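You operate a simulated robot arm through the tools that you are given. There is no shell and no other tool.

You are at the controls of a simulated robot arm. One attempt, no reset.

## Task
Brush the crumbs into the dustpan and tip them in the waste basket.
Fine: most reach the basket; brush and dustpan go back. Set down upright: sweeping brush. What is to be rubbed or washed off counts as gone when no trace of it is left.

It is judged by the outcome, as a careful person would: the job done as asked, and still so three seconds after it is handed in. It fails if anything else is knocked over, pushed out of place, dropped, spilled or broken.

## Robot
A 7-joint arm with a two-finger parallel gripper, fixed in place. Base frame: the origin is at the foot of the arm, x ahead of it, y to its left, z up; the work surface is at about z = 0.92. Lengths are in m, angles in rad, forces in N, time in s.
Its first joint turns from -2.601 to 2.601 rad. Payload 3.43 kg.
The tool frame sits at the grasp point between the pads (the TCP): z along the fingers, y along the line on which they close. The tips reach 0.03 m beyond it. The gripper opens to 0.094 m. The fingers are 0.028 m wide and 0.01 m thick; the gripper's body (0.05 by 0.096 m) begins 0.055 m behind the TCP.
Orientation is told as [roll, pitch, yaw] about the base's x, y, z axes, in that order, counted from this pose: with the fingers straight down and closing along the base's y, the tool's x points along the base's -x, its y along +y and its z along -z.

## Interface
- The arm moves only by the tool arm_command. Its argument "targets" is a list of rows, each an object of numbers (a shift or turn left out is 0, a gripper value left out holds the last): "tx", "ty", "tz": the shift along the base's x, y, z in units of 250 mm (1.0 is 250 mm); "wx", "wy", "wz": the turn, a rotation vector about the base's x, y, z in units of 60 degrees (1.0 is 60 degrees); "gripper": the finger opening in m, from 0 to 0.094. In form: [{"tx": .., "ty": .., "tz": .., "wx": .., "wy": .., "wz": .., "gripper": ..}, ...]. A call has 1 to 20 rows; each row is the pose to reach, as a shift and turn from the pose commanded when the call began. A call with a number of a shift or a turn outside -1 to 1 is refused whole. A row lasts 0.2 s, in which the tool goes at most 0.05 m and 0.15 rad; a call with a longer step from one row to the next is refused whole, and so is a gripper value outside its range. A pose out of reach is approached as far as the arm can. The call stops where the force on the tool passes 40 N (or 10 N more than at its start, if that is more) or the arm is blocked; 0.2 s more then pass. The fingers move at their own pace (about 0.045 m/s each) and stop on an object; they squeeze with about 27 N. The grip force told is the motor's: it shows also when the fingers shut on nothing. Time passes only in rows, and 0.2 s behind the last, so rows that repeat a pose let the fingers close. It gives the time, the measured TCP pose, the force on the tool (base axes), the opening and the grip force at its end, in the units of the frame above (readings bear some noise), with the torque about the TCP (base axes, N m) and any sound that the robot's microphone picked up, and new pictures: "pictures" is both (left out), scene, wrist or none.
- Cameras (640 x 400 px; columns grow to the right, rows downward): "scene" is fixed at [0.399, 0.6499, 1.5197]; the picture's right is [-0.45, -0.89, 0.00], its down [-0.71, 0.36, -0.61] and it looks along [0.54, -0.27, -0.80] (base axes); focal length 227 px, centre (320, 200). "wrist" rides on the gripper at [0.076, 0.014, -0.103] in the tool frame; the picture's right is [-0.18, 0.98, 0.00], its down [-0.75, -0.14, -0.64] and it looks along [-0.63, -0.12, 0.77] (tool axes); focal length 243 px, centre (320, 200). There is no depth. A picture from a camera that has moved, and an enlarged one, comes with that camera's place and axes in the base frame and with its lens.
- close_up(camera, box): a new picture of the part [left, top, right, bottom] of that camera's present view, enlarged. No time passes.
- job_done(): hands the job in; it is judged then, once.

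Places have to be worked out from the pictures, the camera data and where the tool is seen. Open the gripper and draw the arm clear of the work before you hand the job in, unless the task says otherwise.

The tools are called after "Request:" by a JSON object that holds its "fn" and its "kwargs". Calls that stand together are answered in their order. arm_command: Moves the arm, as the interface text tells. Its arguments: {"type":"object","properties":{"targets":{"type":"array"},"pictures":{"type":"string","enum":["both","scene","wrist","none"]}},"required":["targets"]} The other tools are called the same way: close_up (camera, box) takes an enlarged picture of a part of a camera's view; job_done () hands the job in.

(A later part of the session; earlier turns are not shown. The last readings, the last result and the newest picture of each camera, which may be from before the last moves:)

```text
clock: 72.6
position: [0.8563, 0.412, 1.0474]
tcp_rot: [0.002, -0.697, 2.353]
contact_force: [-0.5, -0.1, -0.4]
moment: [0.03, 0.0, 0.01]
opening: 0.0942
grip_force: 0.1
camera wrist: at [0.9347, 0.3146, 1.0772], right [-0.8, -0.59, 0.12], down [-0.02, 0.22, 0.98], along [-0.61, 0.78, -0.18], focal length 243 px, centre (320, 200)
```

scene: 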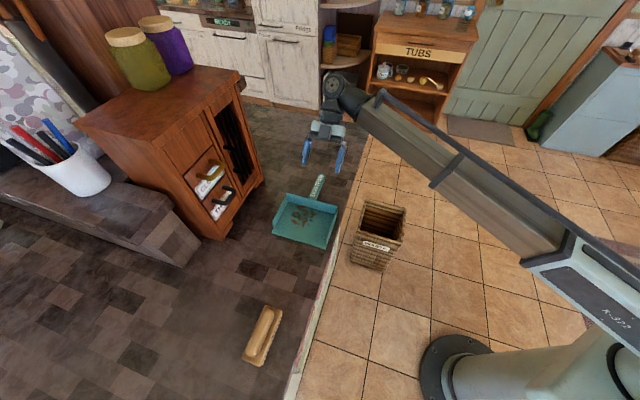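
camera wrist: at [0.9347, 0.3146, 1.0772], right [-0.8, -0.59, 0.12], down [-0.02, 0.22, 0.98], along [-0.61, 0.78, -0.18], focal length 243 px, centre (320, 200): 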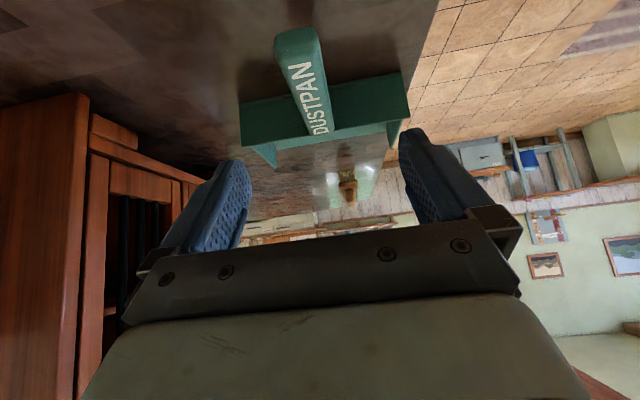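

The handle is where I left it (a≈0.90). I'll advance onto it at the same grasp point as before.

Request:
{"fn": "arm_command", "kwargs": {"targets": [{"tx": -0.04, "ty": 0.046, "tz": -0.09}, {"tx": -0.08, "ty": 0.092, "tz": -0.18}, {"tx": -0.12, "ty": 0.138, "tz": -0.27}, {"tx": -0.15, "ty": 0.17, "tz": -0.33}, {"tx": -0.166, "ty": 0.187, "tz": -0.362}, {"tx": -0.166, "ty": 0.187, "tz": -0.362}], "pictures": "both"}}

```text
clock: 74.0
position: [0.8158, 0.4592, 0.9574]
tcp_rot: [0.006, -0.698, 2.352]
contact_force: [-0.3, -0.7, -0.2]
moment: [-0.01, 0.03, -0.03]
opening: 0.094
grip_force: 0.1
camera wrist: at [0.8934, 0.3613, 0.9865], right [-0.79, -0.6, 0.12], down [-0.01, 0.22, 0.98], along [-0.61, 0.77, -0.18], focal length 243 px, centre (320, 200)
```

scene: 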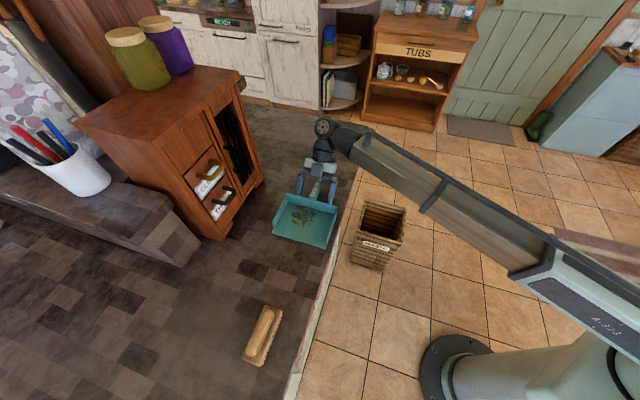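
wrist: 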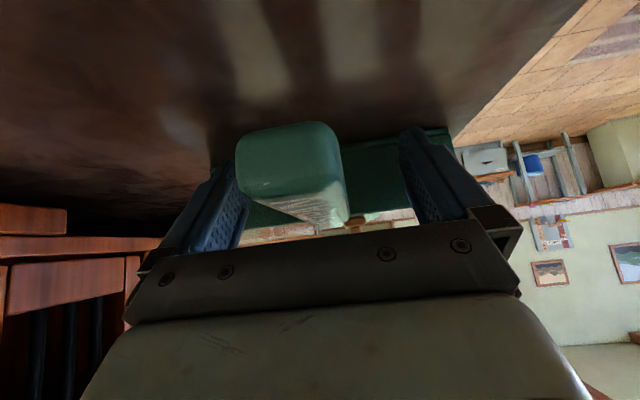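

The same view as the earlier good grasp. I'll close, then lift slightly to test.

Request:
{"fn": "arm_command", "kwargs": {"targets": [{"gripper": 0.0}, {"gripper": 0.0}, {"gripper": 0.0}, {"gripper": 0.0}, {"gripper": 0.0}, {"gripper": 0.0}], "pictures": "none"}}

Request:
{"fn": "arm_command", "kwargs": {"targets": [{"tz": 0.02}, {"tz": 0.05}, {"tz": 0.09}, {"tz": 0.14}, {"tz": 0.2}, {"tz": 0.26}, {"tz": 0.32}, {"tz": 0.38}], "pictures": "both"}}

```text
clock: 75.4
position: [0.8153, 0.4583, 0.9571]
tcp_rot: [0.007, -0.697, 2.352]
contact_force: [-0.2, -1.3, 0.5]
moment: [0.06, -0.02, 0.05]
opening: 0.0299
grip_force: 26.9
```

```text
clock: 77.2
position: [0.8162, 0.4591, 1.0513]
tcp_rot: [0.006, -0.698, 2.354]
contact_force: [-0.4, -0.8, -2.0]
moment: [-0.06, -0.07, 0.01]
opening: 0.0299
grip_force: 26.5
camera wrist: at [0.8949, 0.3617, 1.0819], right [-0.79, -0.6, 0.12], down [-0.01, 0.22, 0.98], along [-0.61, 0.77, -0.18], focal length 243 px, centre (320, 200)
```

scene: 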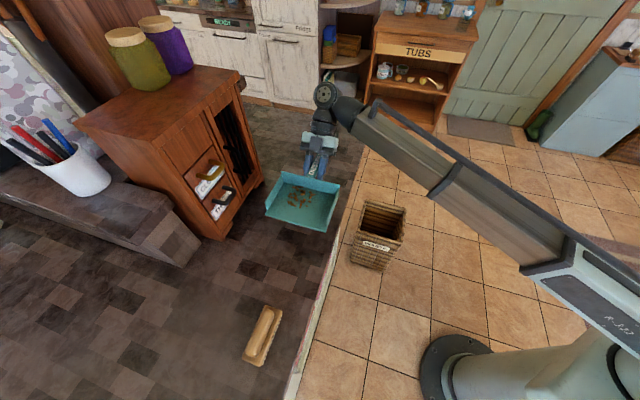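
wrist: 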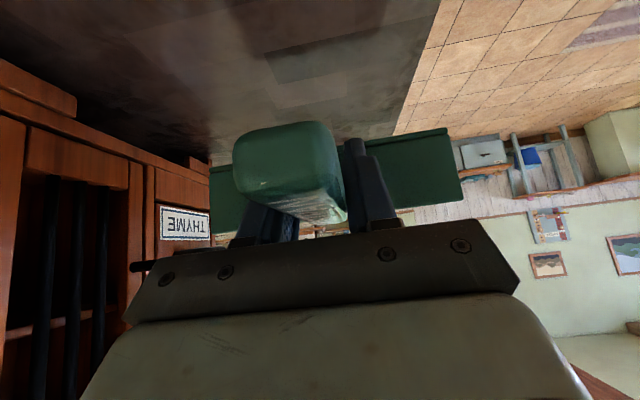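

The pan is lifted level with the crumbs in it. I'll carry it slowly toward the robot side, off the table edge, starting to turn it.

Request:
{"fn": "arm_command", "kwargs": {"targets": [{"tx": -0.02, "ty": -0.035, "tz": 0.02, "wz": -0.03}, {"tx": -0.055, "ty": -0.095, "tz": 0.05, "wz": -0.08}, {"tx": -0.095, "ty": -0.16, "tz": 0.08, "wz": -0.13}, {"tx": -0.135, "ty": -0.23, "tz": 0.1, "wz": -0.18}, {"tx": -0.175, "ty": -0.3, "tz": 0.12, "wz": -0.23}, {"tx": -0.215, "ty": -0.37, "tz": 0.12, "wz": -0.28}, {"tx": -0.255, "ty": -0.44, "tz": 0.12, "wz": -0.33}, {"tx": -0.295, "ty": -0.51, "tz": 0.12, "wz": -0.38}, {"tx": -0.33, "ty": -0.57, "tz": 0.12, "wz": -0.43}, {"tx": -0.36, "ty": -0.62, "tz": 0.12, "wz": -0.47}, {"tx": -0.38, "ty": -0.648, "tz": 0.12, "wz": -0.5}], "pictures": "both"}}

```text
clock: 79.6
position: [0.7216, 0.2993, 1.0818]
tcp_rot: [0.008, -0.696, 1.829]
contact_force: [0.8, -0.1, -1.2]
moment: [-0.08, -0.04, 0.0]
opening: 0.0302
grip_force: 27.3
camera wrist: at [0.7408, 0.175, 1.1123], right [-0.99, -0.12, 0.12], down [0.1, 0.2, 0.98], along [-0.14, 0.97, -0.18], focal length 243 px, centre (320, 200)
```

scene: 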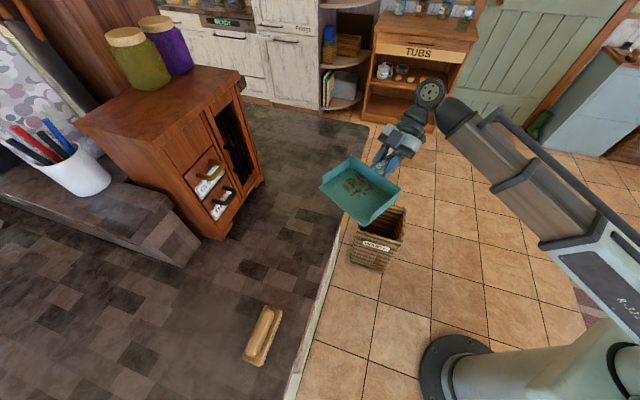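
wrist: 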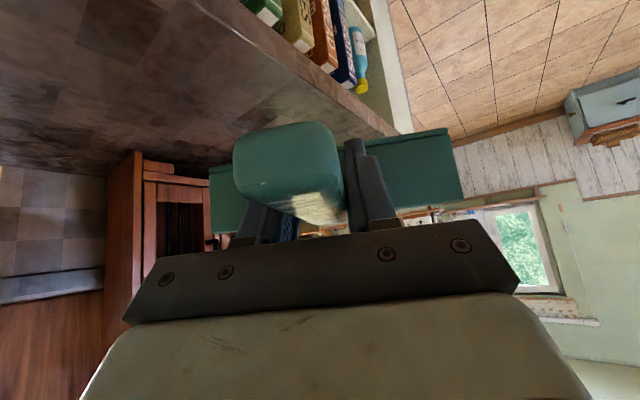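

The crumbs are staying put. I'll continue turning so the mouth points outward, moving toward the basket.

Request:
{"fn": "arm_command", "kwargs": {"targets": [{"tx": -0.01, "ty": -0.04, "wz": -0.06}, {"tx": -0.025, "ty": -0.1, "wz": -0.15}, {"tx": -0.045, "ty": -0.16, "wz": -0.245}, {"tx": -0.06, "ty": -0.22, "wz": -0.34}, {"tx": -0.08, "ty": -0.285, "wz": -0.435}, {"tx": -0.095, "ty": -0.35, "wz": -0.53}, {"tx": -0.115, "ty": -0.415, "wz": -0.625}, {"tx": -0.13, "ty": -0.475, "wz": -0.72}, {"tx": -0.15, "ty": -0.535, "wz": -0.81}, {"tx": -0.16, "ty": -0.575, "wz": -0.88}, {"tx": -0.166, "ty": -0.597, "wz": -0.917}], "pictures": "both"}}

```text
clock: 82.0
position: [0.6809, 0.1483, 1.0807]
tcp_rot: [0.008, -0.699, 0.868]
contact_force: [-0.4, 0.5, -1.9]
moment: [-0.06, 0.05, 0.02]
opening: 0.03
grip_force: 26.8
camera wrist: at [0.5893, 0.0621, 1.112], right [-0.66, 0.74, 0.12], down [0.22, 0.03, 0.98], along [0.72, 0.67, -0.18], focal length 243 px, centre (320, 200)
```

scene: 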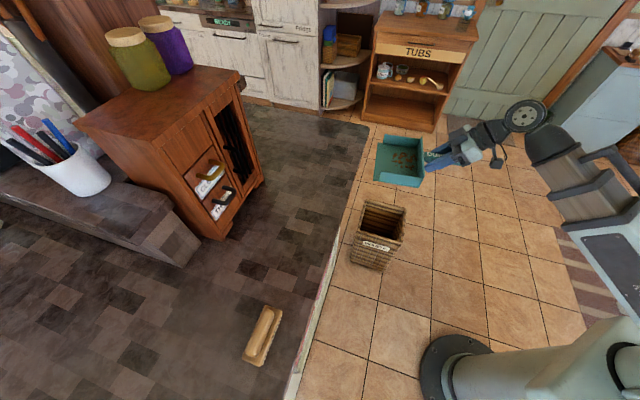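
wrist: 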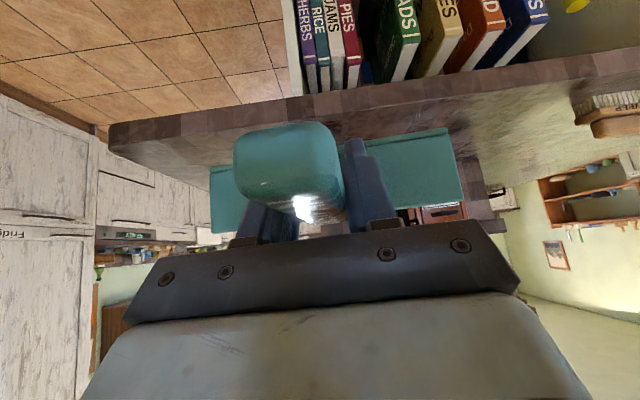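

The rim triangulates to z≈0.42 with the basket centre at about (0.862, 0.024). I'll finish turning so the mouth points along +x and the lip lies over the near half of the basket.

Request:
{"fn": "arm_command", "kwargs": {"targets": [{"tx": 0.0, "ty": -0.03, "wz": -0.05}, {"tx": -0.005, "ty": -0.08, "wz": -0.13}, {"tx": -0.01, "ty": -0.135, "wz": -0.22}, {"tx": -0.015, "ty": -0.19, "wz": -0.31}, {"tx": -0.018, "ty": -0.245, "wz": -0.4}, {"tx": -0.022, "ty": -0.3, "wz": -0.49}, {"tx": -0.026, "ty": -0.355, "wz": -0.58}, {"tx": -0.03, "ty": -0.405, "wz": -0.67}, {"tx": -0.033, "ty": -0.455, "wz": -0.75}, {"tx": -0.036, "ty": -0.485, "wz": -0.8}, {"tx": -0.036, "ty": -0.497, "wz": -0.829}], "pictures": "both"}}

```text
clock: 84.4
position: [0.6693, 0.0233, 1.0818]
tcp_rot: [0.007, -0.698, 0.001]
contact_force: [-0.5, 0.3, -2.3]
moment: [0.02, 0.08, 0.02]
opening: 0.0301
grip_force: 26.8
camera wrist: at [0.546, 0.0376, 1.112], right [0.14, 0.98, 0.12], down [0.17, -0.15, 0.98], along [0.98, -0.11, -0.18], focal length 243 px, centre (320, 200)
```

scene: 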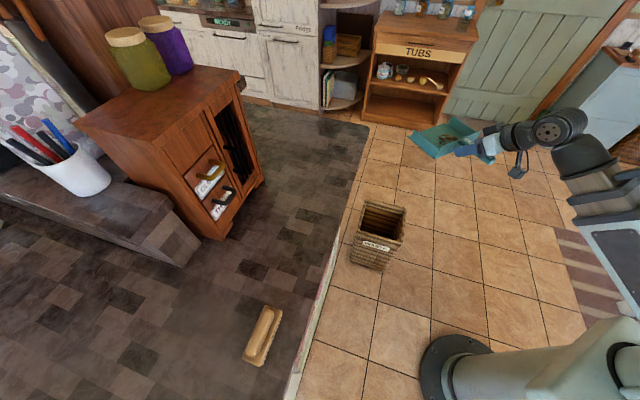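
wrist: 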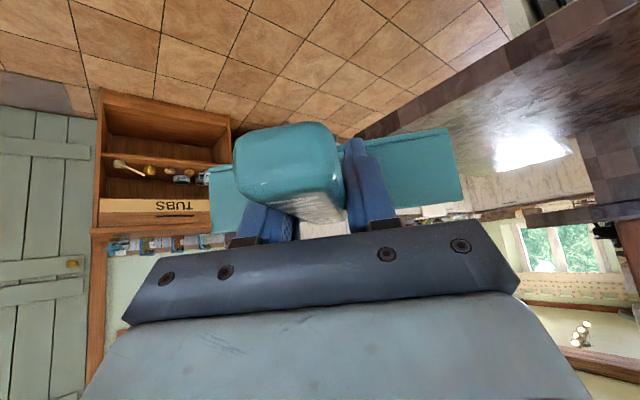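

The pan is lined up over the near side of the basket with the crumbs still in. I'll lower it straight down 25 cm, watching reach.

Request:
{"fn": "arm_command", "kwargs": {"targets": [{"tz": -0.05}, {"tz": -0.13}, {"tz": -0.22}, {"tz": -0.31}, {"tz": -0.4}, {"tz": -0.49}, {"tz": -0.58}, {"tz": -0.67}, {"tz": -0.76}, {"tz": -0.85}, {"tz": -0.93}, {"tz": -0.98}], "pictures": "both"}}

```text
clock: 87.0
position: [0.6853, 0.0251, 0.8373]
tcp_rot: [0.008, -0.696, 0.001]
contact_force: [-0.3, -0.5, -0.3]
moment: [-0.03, 0.12, -0.01]
opening: 0.0301
grip_force: 26.8
out of reach, approached as far as the arm can: row 7, 8, 9, 10, 11, 12
camera wrist: at [0.5617, 0.0392, 0.8669], right [0.14, 0.98, 0.12], down [0.17, -0.15, 0.98], along [0.98, -0.11, -0.18], focal length 243 px, centre (320, 200)
```

scene: 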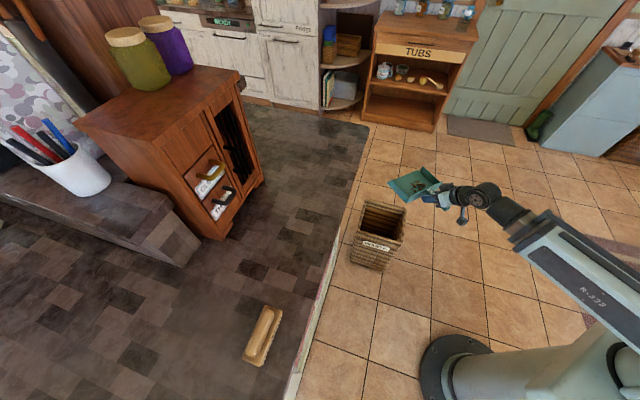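
wrist: 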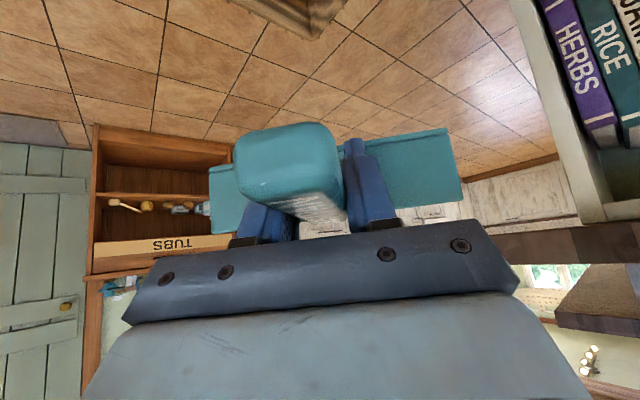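

The arm's near limit pushed the tool out a bit (x 0.685). I'll look closely at the pan and crumbs over the basket before going lower.

Request:
{"fn": "close_up", "kwargs": {"camera": "scene", "box": [340, 150, 500, 280]}}

```text
3.08 times, centred on (420, 215) of scene
camera zoom: at [0.399, 0.6499, 1.5197], right [-0.45, -0.89, 0.0], down [-0.71, 0.36, -0.61], along [0.54, -0.27, -0.8], focal length 698 px, centre (12, 154)
```

zoom: 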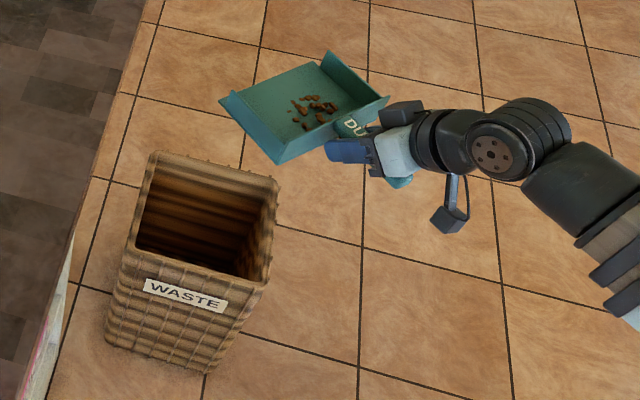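

The projections check out: the lip is at x≈0.843 above the basket centre (0.862, 0.024), and the crumbs sit mid-pan near (0.77, 0.005). I'll lower further while moving slightly outward to stay within reach.

Request:
{"fn": "arm_command", "kwargs": {"targets": [{"tx": 0.02, "tz": -0.06}, {"tx": 0.04, "tz": -0.14}, {"tx": 0.06, "tz": -0.22}, {"tx": 0.08, "tz": -0.3}, {"tx": 0.1, "tz": -0.38}, {"tx": 0.12, "tz": -0.46}, {"tx": 0.14, "tz": -0.52}, {"tx": 0.14, "tz": -0.55}], "pictures": "none"}}

```text
clock: 88.8
position: [0.7223, 0.0251, 0.6984]
tcp_rot: [0.008, -0.697, 0.003]
contact_force: [0.0, 0.7, -2.8]
moment: [-0.02, 0.09, 0.02]
opening: 0.03
grip_force: 26.7
```

That was within reach. I'll go another 10 cm lower, to a lip height of about 0.56.

Request:
{"fn": "arm_command", "kwargs": {"targets": [{"tx": 0.01, "ty": 0.005, "tz": -0.06}, {"tx": 0.02, "ty": 0.01, "tz": -0.14}, {"tx": 0.035, "ty": 0.015, "tz": -0.22}, {"tx": 0.05, "ty": 0.02, "tz": -0.3}, {"tx": 0.06, "ty": 0.02, "tz": -0.36}, {"tx": 0.07, "ty": 0.02, "tz": -0.4}], "pictures": "both"}}

Request:
{"fn": "close_up", "kwargs": {"camera": "scene", "box": [340, 150, 500, 280]}}

```text
clock: 90.2
position: [0.7384, 0.0317, 0.5984]
tcp_rot: [0.008, -0.698, 0.002]
contact_force: [0.4, 0.4, -1.5]
moment: [0.0, 0.11, 0.0]
opening: 0.0302
grip_force: 26.5
camera wrist: at [0.6146, 0.0449, 0.6297], right [0.14, 0.98, 0.12], down [0.16, -0.15, 0.98], along [0.98, -0.11, -0.18], focal length 243 px, centre (320, 200)
```

scene: 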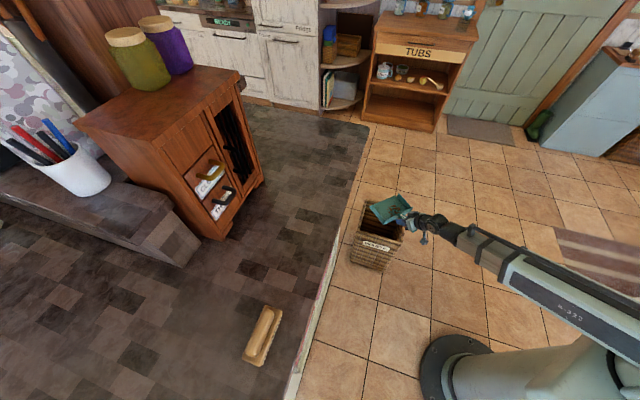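
wrist: 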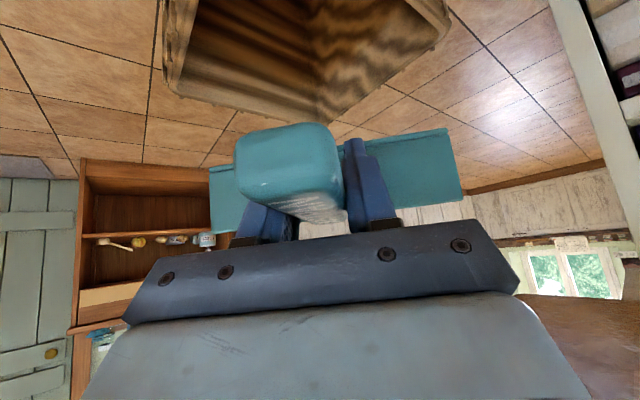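

```text
3.08 times, centred on (420, 215) of scene
camera zoom: at [0.399, 0.6499, 1.5197], right [-0.45, -0.89, 0.0], down [-0.71, 0.36, -0.61], along [0.54, -0.27, -0.8], focal length 698 px, centre (12, 154)
```

zoom: 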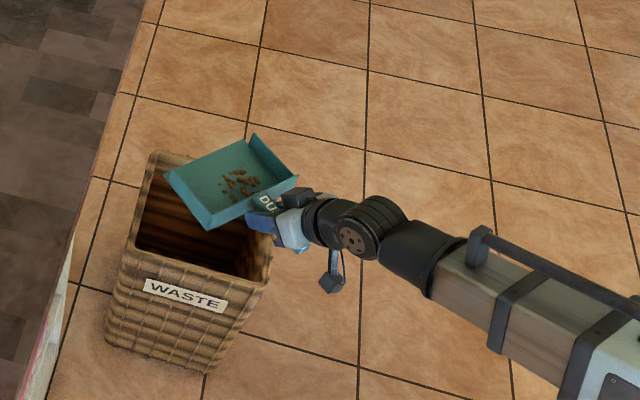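

Everything is placed: the pan's lip is over the basket, about 14 cm above the rim. I'll tip it, pivoting about the lip and drawing the lip back slightly so the crumbs fall in the middle.

Request:
{"fn": "arm_command", "kwargs": {"targets": [{"tx": -0.016, "tz": 0.034, "wy": 0.0833}, {"tx": -0.032, "tz": 0.067, "wy": 0.1667}, {"tx": -0.04, "tz": 0.097, "wy": 0.25}, {"tx": -0.046, "tz": 0.127, "wy": 0.3333}, {"tx": -0.042, "tz": 0.152, "wy": 0.4167}, {"tx": -0.036, "tz": 0.176, "wy": 0.5}, {"tx": -0.004, "tz": 0.214, "wy": 0.5833}, {"tx": 0.034, "tz": 0.251, "wy": 0.6667}, {"tx": 0.076, "tz": 0.28, "wy": 0.75}, {"tx": 0.118, "tz": 0.31, "wy": 0.8333}, {"tx": 0.168, "tz": 0.332, "wy": 0.9167}, {"tx": 0.196, "tz": 0.344, "wy": 0.967}], "pictures": "both"}}

Request:
{"fn": "close_up", "kwargs": {"camera": "scene", "box": [340, 150, 500, 280]}}

```text
clock: 92.8
position: [0.7883, 0.03, 0.6851]
tcp_rot: [0.008, 0.316, 0.001]
contact_force: [-0.1, 0.5, -2.2]
moment: [-0.01, 0.04, -0.02]
opening: 0.0301
grip_force: 26.9
camera wrist: at [0.7481, 0.0438, 0.8068], right [0.18, 0.98, -0.05], down [0.92, -0.15, 0.37], along [0.36, -0.11, -0.93], focal length 243 px, centre (320, 200)
```

scene: 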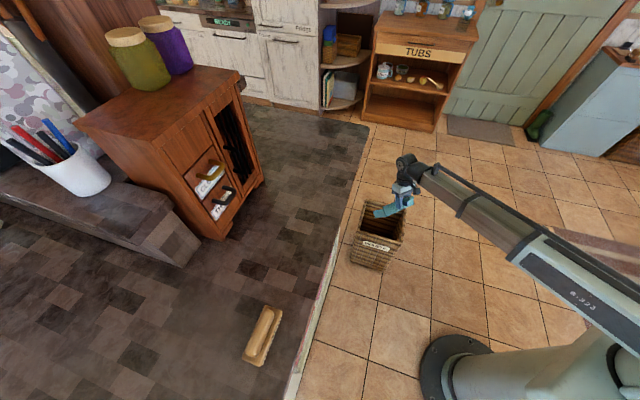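
wrist: 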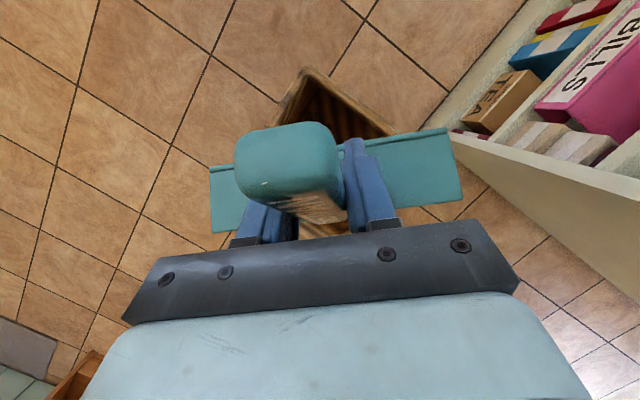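

```text
3.08 times, centred on (420, 215) of scene
camera zoom: at [0.399, 0.6499, 1.5197], right [-0.45, -0.89, 0.0], down [-0.71, 0.36, -0.61], along [0.54, -0.27, -0.8], focal length 698 px, centre (12, 154)
```

zoom: 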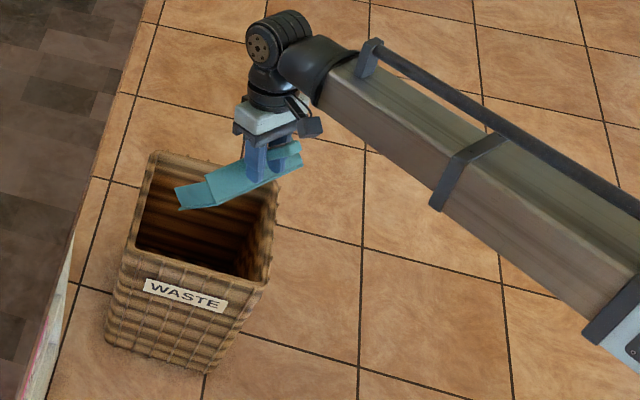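

The pan is tipped to about 58° with its mouth over the opening. I'll tip to 75° and hold there with a small shake so everything slides out.

Request:
{"fn": "arm_command", "kwargs": {"targets": [{"tx": 0.03, "tz": 0.01, "wy": 0.08}, {"tx": 0.06, "tz": 0.02, "wy": 0.16}, {"tx": 0.09, "tz": 0.025, "wy": 0.23}, {"tx": 0.112, "tz": 0.028, "wy": 0.283}, {"tx": 0.112, "tz": 0.028, "wy": 0.283}, {"tx": 0.112, "tz": 0.06, "wy": 0.283}, {"tx": 0.112, "tz": 0.028, "wy": 0.283}, {"tx": 0.112, "tz": 0.06, "wy": 0.283}, {"tx": 0.112, "tz": 0.028, "wy": 0.283}, {"tx": 0.112, "tz": 0.028, "wy": 0.283}], "pictures": "both"}}

Request:
{"fn": "close_up", "kwargs": {"camera": "scene", "box": [340, 150, 500, 280]}}

```text
clock: 93.8
position: [0.819, 0.0304, 0.6894]
tcp_rot: [0.007, 0.586, 0.0]
contact_force: [0.4, 0.3, -13.4]
moment: [0.02, -0.05, 0.03]
opening: 0.0302
grip_force: 27.2
stopped in row 5: the force on the tool passed its limit at 59 N (the readings are from after the stop); the commanded pose is now the measured one
camera wrist: at [0.8119, 0.0438, 0.8178], right [0.16, 0.98, -0.1], down [0.98, -0.15, 0.12], along [0.1, -0.11, -0.99], focal length 243 px, centre (320, 200)
```

scene: 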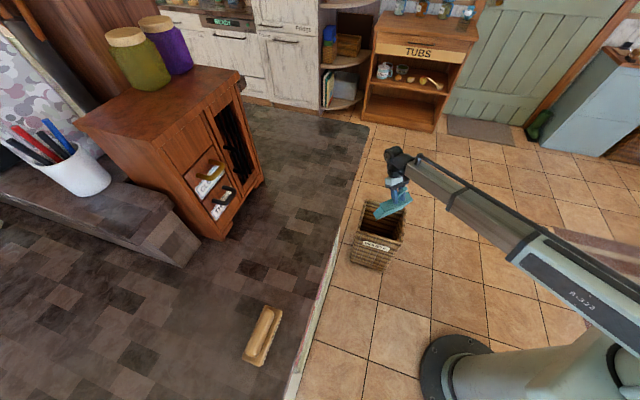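
wrist: 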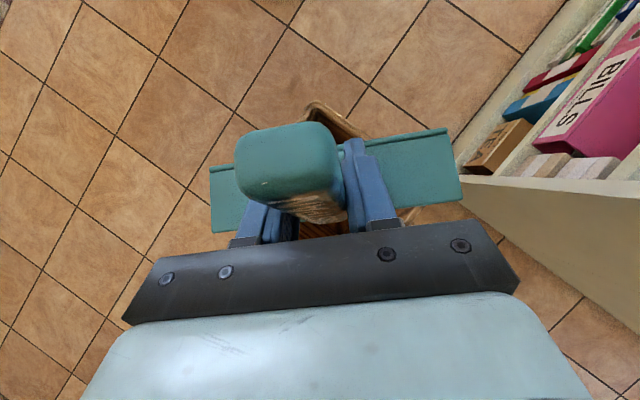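

```text
3.08 times, centred on (420, 215) of scene
camera zoom: at [0.399, 0.6499, 1.5197], right [-0.45, -0.89, 0.0], down [-0.71, 0.36, -0.61], along [0.54, -0.27, -0.8], focal length 698 px, centre (12, 154)
```

zoom: 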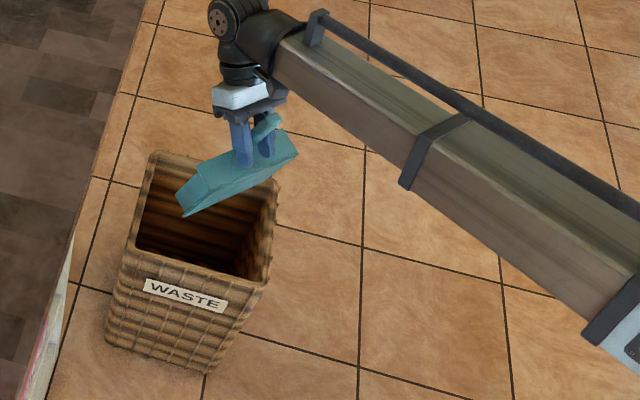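

The move stopped on a force spike, though the pan is about where I wanted it at around 73°. I'll hold still for a moment and read the force again.

Request:
{"fn": "arm_command", "kwargs": {"targets": [{"tz": 0.0}], "pictures": "none"}}

Request:
{"fn": "close_up", "kwargs": {"camera": "scene", "box": [355, 140, 425, 200]}}

```text
clock: 94.2
position: [0.818, 0.0297, 0.6904]
tcp_rot: [0.006, 0.588, 0.0]
contact_force: [-2.2, 0.6, -20.2]
moment: [-0.12, -0.29, 0.01]
opening: 0.0301
grip_force: 27.4
```

```text
6.67 times, centred on (390, 170) of scene
camera zoom: at [0.399, 0.6499, 1.5197], right [-0.45, -0.89, 0.0], down [-0.71, 0.36, -0.61], along [0.54, -0.27, -0.8], focal length 1513 px, centre (-147, 400)
```

zoom: 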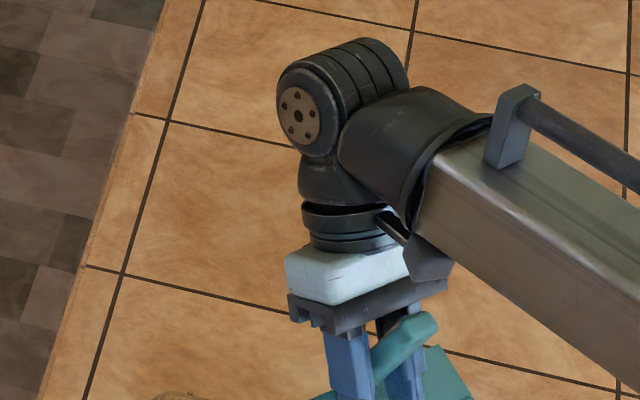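

The close-up shows the wrist camera box touching the forearm: the wrist has folded back to its limit. I'll back off a few degrees to relieve it.

Request:
{"fn": "arm_command", "kwargs": {"targets": [{"wy": -0.05, "tx": -0.01}, {"wy": -0.1, "tx": -0.025}, {"wy": -0.12, "tx": -0.03}], "pictures": "both"}}

Request:
{"fn": "close_up", "kwargs": {"camera": "scene", "box": [340, 170, 430, 280]}}

```text
clock: 95.0
position: [0.8103, 0.0304, 0.6908]
tcp_rot: [0.008, 0.462, 0.0]
contact_force: [0.2, -0.2, -1.7]
moment: [-0.01, -0.03, -0.01]
opening: 0.0299
grip_force: 26.8
camera wrist: at [0.7885, 0.0435, 0.8163], right [0.17, 0.98, -0.08], down [0.96, -0.15, 0.24], along [0.22, -0.11, -0.97], focal length 243 px, centre (320, 200)
```

scene: 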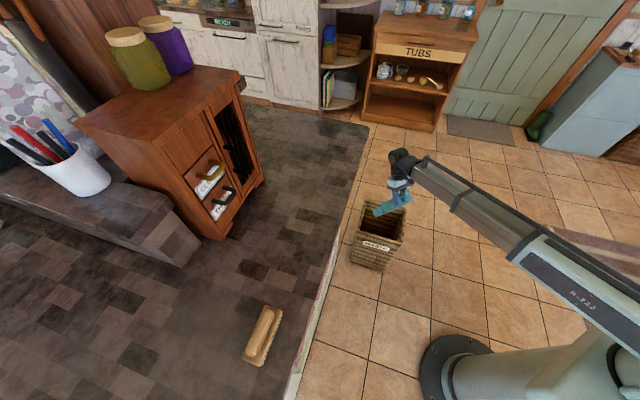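
wrist: 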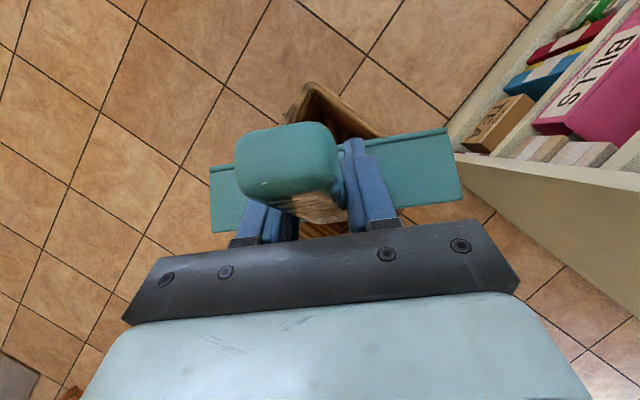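

```text
3.64 times, centred on (385, 225) of scene
camera zoom: at [0.399, 0.6499, 1.5197], right [-0.45, -0.89, 0.0], down [-0.71, 0.36, -0.61], along [0.54, -0.27, -0.8], focal length 825 px, centre (84, 109)
```

zoom: 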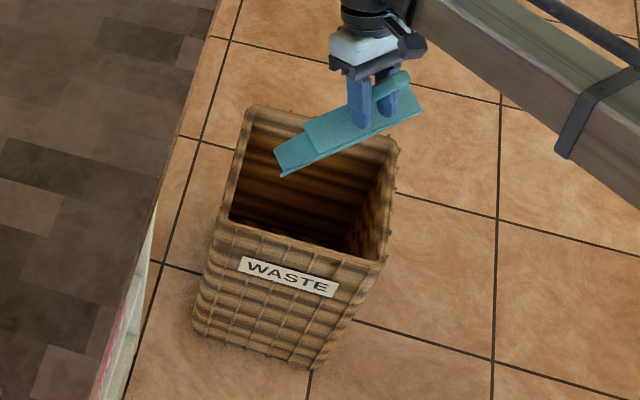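

That relieved it. I'll give the pan a couple of small shakes here, then check the pan's inside by returning it to level.

Request:
{"fn": "arm_command", "kwargs": {"targets": [{"tz": 0.06}, {"tz": 0.0}, {"tz": 0.06}, {"tz": 0.0}, {"tz": 0.06}, {"tz": 0.0}, {"tz": 0.0}], "pictures": "none"}}

Request:
{"fn": "arm_command", "kwargs": {"targets": [{"tx": -0.03, "tz": 0.01, "wy": -0.1}, {"tx": -0.07, "tz": 0.02, "wy": -0.2}, {"tx": -0.11, "tz": 0.03, "wy": -0.3}, {"tx": -0.15, "tz": 0.04, "wy": -0.4}, {"tx": -0.19, "tz": 0.05, "wy": -0.5}, {"tx": -0.22, "tz": 0.06, "wy": -0.6}, {"tx": -0.24, "tz": 0.08, "wy": -0.7}, {"tx": -0.25, "tz": 0.1, "wy": -0.8}, {"tx": -0.25, "tz": 0.12, "wy": -0.9}, {"tx": -0.25, "tz": 0.14, "wy": -1.0}], "pictures": "both"}}

Request:
{"fn": "close_up", "kwargs": {"camera": "scene", "box": [340, 150, 500, 280]}}

```text
clock: 96.7
position: [0.8102, 0.0312, 0.6897]
tcp_rot: [0.008, 0.461, 0.001]
contact_force: [0.8, -0.1, -2.1]
moment: [-0.02, 0.0, 0.0]
opening: 0.0301
grip_force: 26.8
```

```text
clock: 98.8
position: [0.7468, 0.0301, 0.7243]
tcp_rot: [0.007, -0.587, 0.002]
contact_force: [1.0, 0.6, -1.5]
moment: [-0.05, 0.09, 0.03]
opening: 0.0302
grip_force: 27.3
camera wrist: at [0.6278, 0.0436, 0.7686], right [0.15, 0.98, 0.11], down [0.27, -0.15, 0.95], along [0.95, -0.11, -0.29], focal length 243 px, centre (320, 200)
```

scene: 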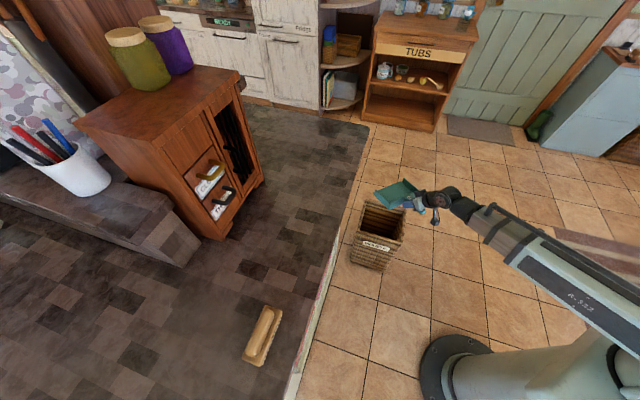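
wrist: 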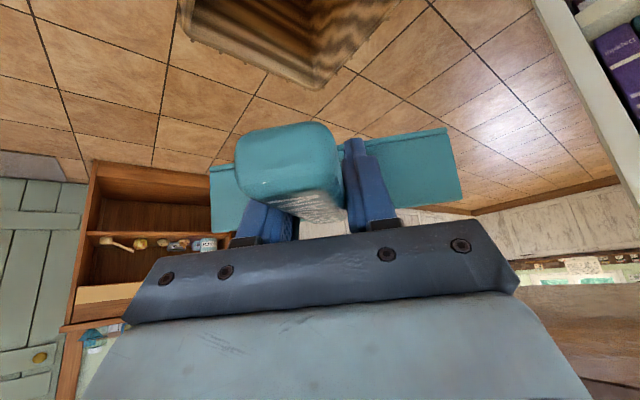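

```text
3.08 times, centred on (420, 215) of scene
camera zoom: at [0.399, 0.6499, 1.5197], right [-0.45, -0.89, 0.0], down [-0.71, 0.36, -0.61], along [0.54, -0.27, -0.8], focal length 698 px, centre (12, 154)
```

zoom: 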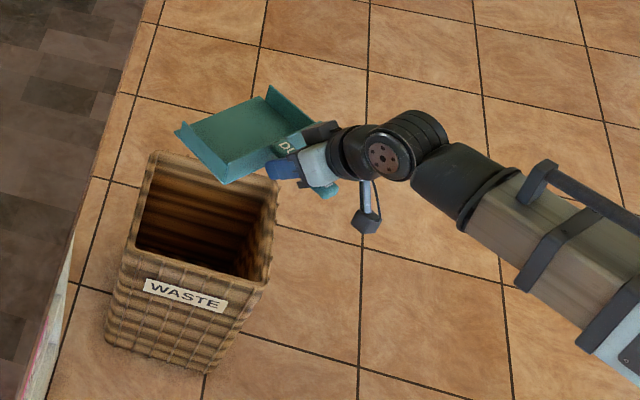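

The pan is empty and I see no crumbs on the floor. I'll restore the carrying tilt and raise the pan back above table height.

Request:
{"fn": "arm_command", "kwargs": {"targets": [{"tx": -0.01, "tz": 0.1, "wy": -0.056}, {"tx": -0.03, "tz": 0.22, "wy": -0.113}, {"tx": -0.05, "tz": 0.36, "wy": -0.113}, {"tx": -0.08, "tz": 0.5, "wy": -0.113}, {"tx": -0.11, "tz": 0.64, "wy": -0.113}, {"tx": -0.14, "tz": 0.78, "wy": -0.113}, {"tx": -0.16, "tz": 0.92, "wy": -0.113}, {"tx": -0.16, "tz": 1.0, "wy": -0.113}], "pictures": "none"}}

Request:
{"fn": "arm_command", "kwargs": {"targets": [{"tz": 0.1}, {"tz": 0.24}, {"tz": 0.38}, {"tz": 0.48}, {"tz": 0.48}], "pictures": "both"}}

Request:
{"fn": "close_up", "kwargs": {"camera": "scene", "box": [340, 180, 440, 280]}}

```text
clock: 100.7
position: [0.7083, 0.0296, 0.9751]
tcp_rot: [0.007, -0.701, 0.0]
contact_force: [0.7, -0.2, -2.1]
moment: [-0.01, 0.12, 0.05]
opening: 0.0302
grip_force: 26.4
```

```text
clock: 101.8
position: [0.7086, 0.0307, 1.0935]
tcp_rot: [0.007, -0.704, 0.001]
contact_force: [-0.6, 0.3, -1.8]
moment: [-0.01, 0.08, 0.01]
opening: 0.0299
grip_force: 27.2
camera wrist: at [0.5851, 0.044, 1.1235], right [0.14, 0.98, 0.12], down [0.16, -0.15, 0.98], along [0.98, -0.11, -0.18], focal length 243 px, centre (320, 200)
```

scene: 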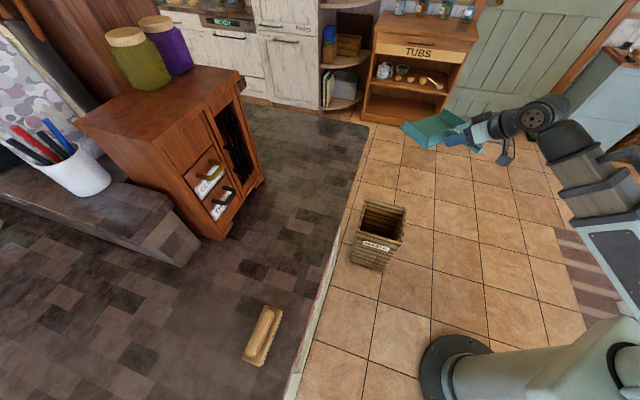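
wrist: 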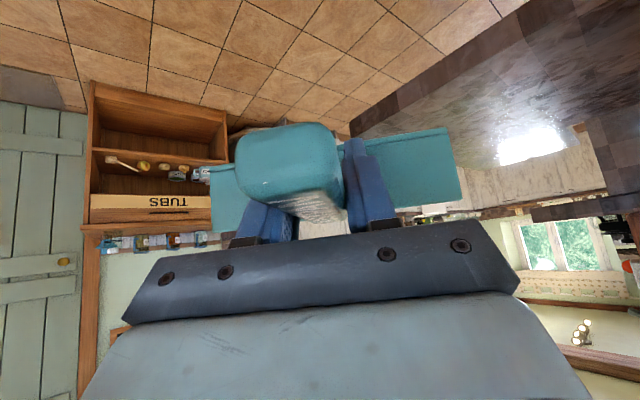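

```text
4.00 times, centred on (390, 230) of scene
camera zoom: at [0.399, 0.6499, 1.5197], right [-0.45, -0.89, 0.0], down [-0.71, 0.36, -0.61], along [0.54, -0.27, -0.8], focal length 908 px, centre (40, 80)
```

zoom: 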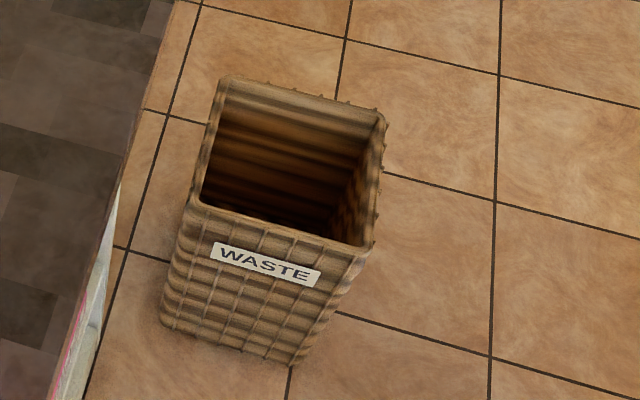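

The floor around the basket is clean. I'll carry the empty pan back to its original spot, turning its handle to the original direction on the way.

Request:
{"fn": "arm_command", "kwargs": {"targets": [{"tx": 0.08, "ty": 0.055, "wz": 0.094}, {"tx": 0.17, "ty": 0.11, "wz": 0.188}, {"tx": 0.255, "ty": 0.165, "wz": 0.281}, {"tx": 0.34, "ty": 0.22, "wz": 0.375}, {"tx": 0.425, "ty": 0.275, "wz": 0.469}, {"tx": 0.51, "ty": 0.33, "wz": 0.563}, {"tx": 0.595, "ty": 0.385, "wz": 0.656}, {"tx": 0.68, "ty": 0.44, "wz": 0.75}], "pictures": "none"}}

Request:
{"fn": "arm_command", "kwargs": {"targets": [{"tx": 0.1, "ty": 0.075, "tz": -0.03}, {"tx": 0.2, "ty": 0.15, "tz": -0.06}, {"tx": 0.3, "ty": 0.225, "tz": -0.09}, {"tx": 0.4, "ty": 0.3, "tz": -0.12}, {"tx": 0.5, "ty": 0.375, "tz": -0.15}, {"tx": 0.58, "ty": 0.44, "tz": -0.17}, {"tx": 0.626, "ty": 0.471, "tz": -0.174}, {"tx": 0.626, "ty": 0.471, "tz": -0.174}], "pictures": "both"}}

```text
clock: 103.7
position: [0.877, 0.1405, 1.096]
tcp_rot: [0.006, -0.703, 0.79]
contact_force: [0.0, 0.1, -1.2]
moment: [-0.04, 0.04, 0.0]
opening: 0.03
grip_force: 27.0
```

```text
clock: 105.5
position: [1.033, 0.2571, 1.0526]
tcp_rot: [0.008, -0.705, 0.785]
contact_force: [0.6, 0.3, -1.6]
moment: [-0.07, 0.07, -0.03]
opening: 0.03
grip_force: 27.3
camera wrist: at [0.9369, 0.1793, 1.0817], right [-0.6, 0.79, 0.12], down [0.22, 0.01, 0.98], along [0.77, 0.61, -0.18], focal length 243 px, centre (320, 200)
```

scene: 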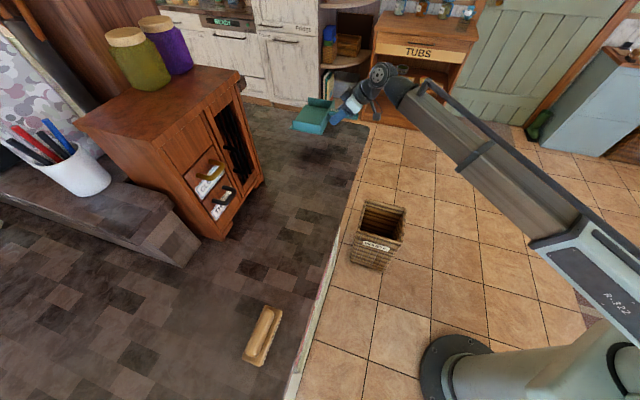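
wrist: 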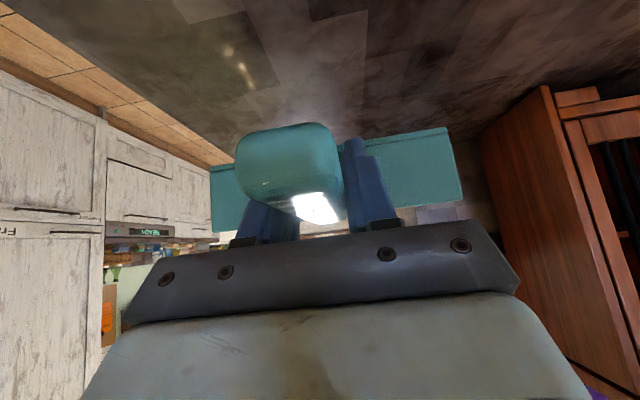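

The pan is back over its original spot. I'll lower it gently to the table.

Request:
{"fn": "arm_command", "kwargs": {"targets": [{"tx": 0.006, "ty": 0.005, "tz": -0.08}, {"tx": 0.006, "ty": 0.005, "tz": -0.17}, {"tx": 0.006, "ty": 0.005, "tz": -0.25}, {"tx": 0.006, "ty": 0.005, "tz": -0.31}, {"tx": 0.006, "ty": 0.005, "tz": -0.35}, {"tx": 0.006, "ty": 0.005, "tz": -0.37}, {"tx": 0.006, "ty": 0.005, "tz": -0.378}], "pictures": "both"}}

Request:
{"fn": "close_up", "kwargs": {"camera": "scene", "box": [270, 100, 370, 170]}}

```text
clock: 107.0
position: [1.0352, 0.2598, 0.9571]
tcp_rot: [0.004, -0.706, 0.786]
contact_force: [-1.2, -1.2, 2.3]
moment: [-0.09, -0.32, -0.09]
opening: 0.0301
grip_force: 27.4
camera wrist: at [0.9393, 0.1812, 0.9868], right [-0.6, 0.79, 0.12], down [0.21, 0.01, 0.98], along [0.77, 0.61, -0.18], focal length 243 px, centre (320, 200)
```

scene: 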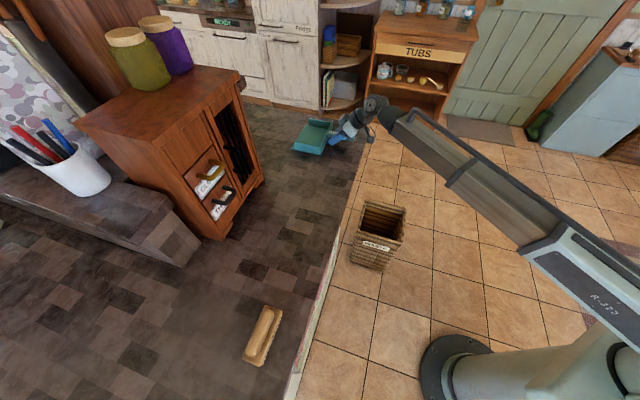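
wrist: 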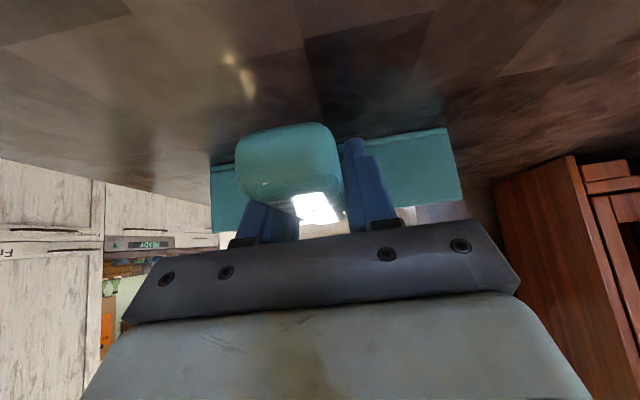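

```text
5.71 times, centred on (320, 135) of scene
camera zoom: at [0.399, 0.6499, 1.5197], right [-0.45, -0.89, 0.0], down [-0.71, 0.36, -0.61], along [0.54, -0.27, -0.8], focal length 1297 px, centre (320, 571)
```

zoom: 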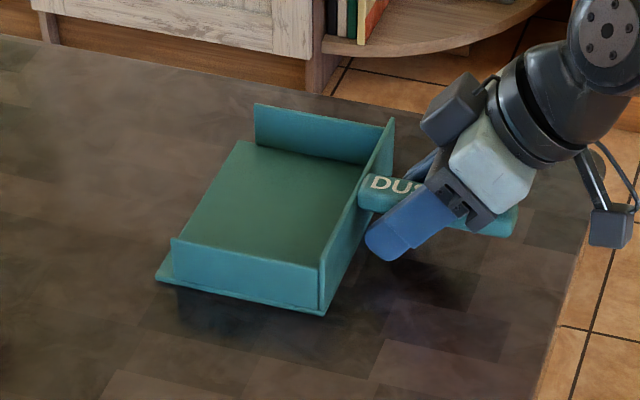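

The pan is within 3–4 mm of its original position and resting on the table. I'll open and back out along the tool axis.

Request:
{"fn": "arm_command", "kwargs": {"targets": [{"gripper": 0.05}, {"gripper": 0.08}, {"gripper": 0.094}, {"gripper": 0.094}, {"gripper": 0.094}, {"tx": -0.03, "ty": -0.03, "tz": 0.05}, {"tx": -0.09, "ty": -0.09, "tz": 0.15}, {"tx": -0.15, "ty": -0.15, "tz": 0.27}, {"tx": -0.22, "ty": -0.22, "tz": 0.4}, {"tx": -0.3, "ty": -0.3, "tz": 0.52}], "pictures": "both"}}

Request:
{"fn": "close_up", "kwargs": {"camera": "scene", "box": [270, 100, 370, 170]}}

Request:
{"fn": "close_up", "kwargs": {"camera": "scene", "box": [220, 200, 440, 380]}}

```text
clock: 109.2
position: [0.9621, 0.1832, 1.0882]
tcp_rot: [0.008, -0.702, 0.786]
contact_force: [-0.4, -0.5, 0.7]
moment: [-0.02, 0.01, -0.01]
opening: 0.0943
grip_force: 0.0
camera wrist: at [0.8647, 0.1049, 1.1187], right [-0.6, 0.79, 0.12], down [0.22, 0.01, 0.98], along [0.77, 0.61, -0.18], focal length 243 px, centre (320, 200)
```

scene: 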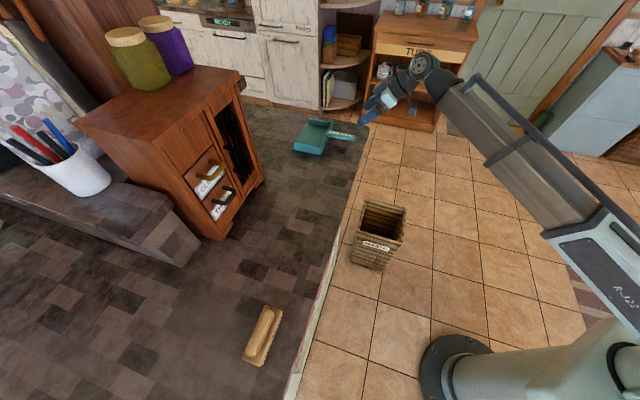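
wrist: 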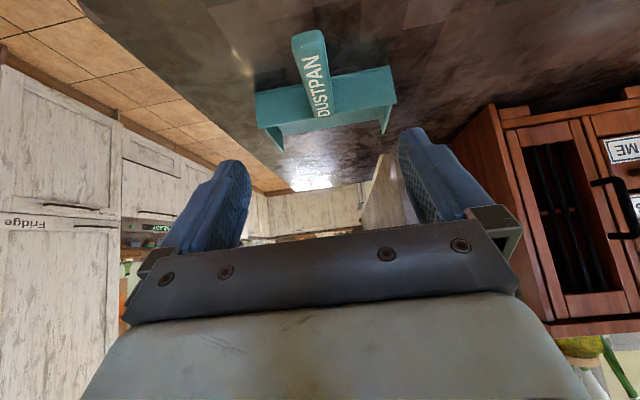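

```text
5.71 times, centred on (320, 135) of scene
camera zoom: at [0.399, 0.6499, 1.5197], right [-0.45, -0.89, 0.0], down [-0.71, 0.36, -0.61], along [0.54, -0.27, -0.8], focal length 1297 px, centre (320, 571)
```

zoom: 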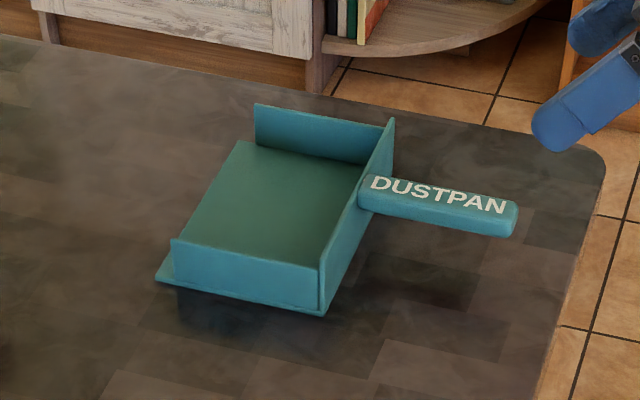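

```text
2.22 times, centred on (330, 290) of scene
camera zoom: at [0.399, 0.6499, 1.5197], right [-0.45, -0.89, 0.0], down [-0.71, 0.36, -0.61], along [0.54, -0.27, -0.8], focal length 504 px, centre (298, 0)
```

zoom: 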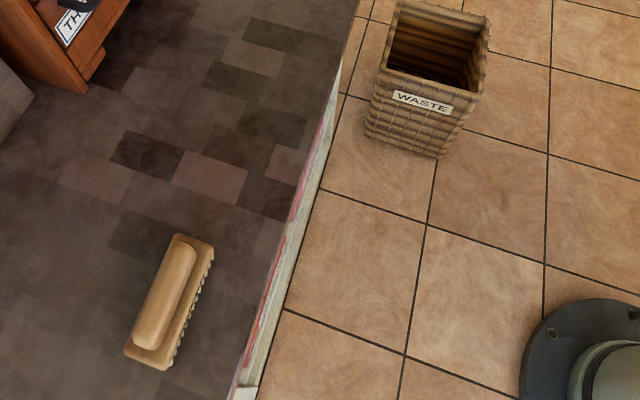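

Brush and pan are back, and the table and floor look clean. I'll straighten the tool and move over the basket to check inside with the wrist camera.

Request:
{"fn": "arm_command", "kwargs": {"targets": [{"tx": -0.06, "ty": -0.05, "tz": 0.06, "wx": -0.079, "wy": 0.079}, {"tx": -0.13, "ty": -0.1, "tz": 0.1, "wx": -0.158, "wy": 0.158}, {"tx": -0.2, "ty": -0.15, "tz": 0.12, "wx": -0.237, "wy": 0.237}, {"tx": -0.28, "ty": -0.2, "tz": 0.12, "wx": -0.316, "wy": 0.316}, {"tx": -0.36, "ty": -0.27, "tz": 0.12, "wx": -0.395, "wy": 0.395}, {"tx": -0.448, "ty": -0.333, "tz": 0.12, "wx": -0.474, "wy": 0.474}], "pictures": "none"}}

Request:
{"fn": "arm_command", "kwargs": {"targets": [{"tx": -0.03, "ty": -0.05, "tz": -0.05, "wz": -0.125}, {"tx": -0.06, "ty": -0.1, "tz": -0.1, "wz": -0.25}, {"tx": -0.1, "ty": -0.15, "tz": -0.16, "wz": -0.375}, {"tx": -0.13, "ty": -0.2, "tz": -0.22, "wz": -0.5}, {"tx": -0.16, "ty": -0.25, "tz": -0.28, "wz": -0.625}, {"tx": -0.2, "ty": -0.28, "tz": -0.32, "wz": -0.75}, {"tx": -0.2, "ty": -0.28, "tz": -0.32, "wz": -0.75}], "pictures": "wrist"}}

```text
clock: 110.7
position: [0.8486, 0.0997, 1.1171]
tcp_rot: [0.006, 0.001, 0.786]
contact_force: [1.1, 0.6, -1.1]
moment: [-0.01, 0.0, 0.0]
opening: 0.094
grip_force: 0.0
```

```text
clock: 112.2
position: [0.7992, 0.0318, 1.0373]
tcp_rot: [0.007, -0.002, -0.002]
contact_force: [0.0, 0.4, 0.2]
moment: [0.0, 0.0, 0.0]
opening: 0.0939
grip_force: 0.0
camera wrist: at [0.7228, 0.0456, 1.1399], right [0.19, 0.98, 0.01], down [0.75, -0.15, 0.64], along [0.63, -0.11, -0.77], focal length 243 px, centre (320, 200)
```

wrist: 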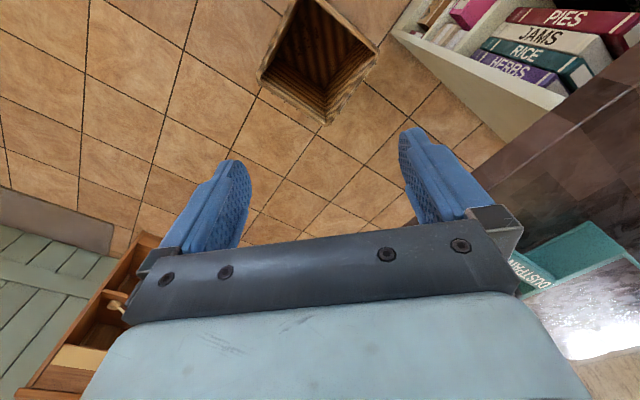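

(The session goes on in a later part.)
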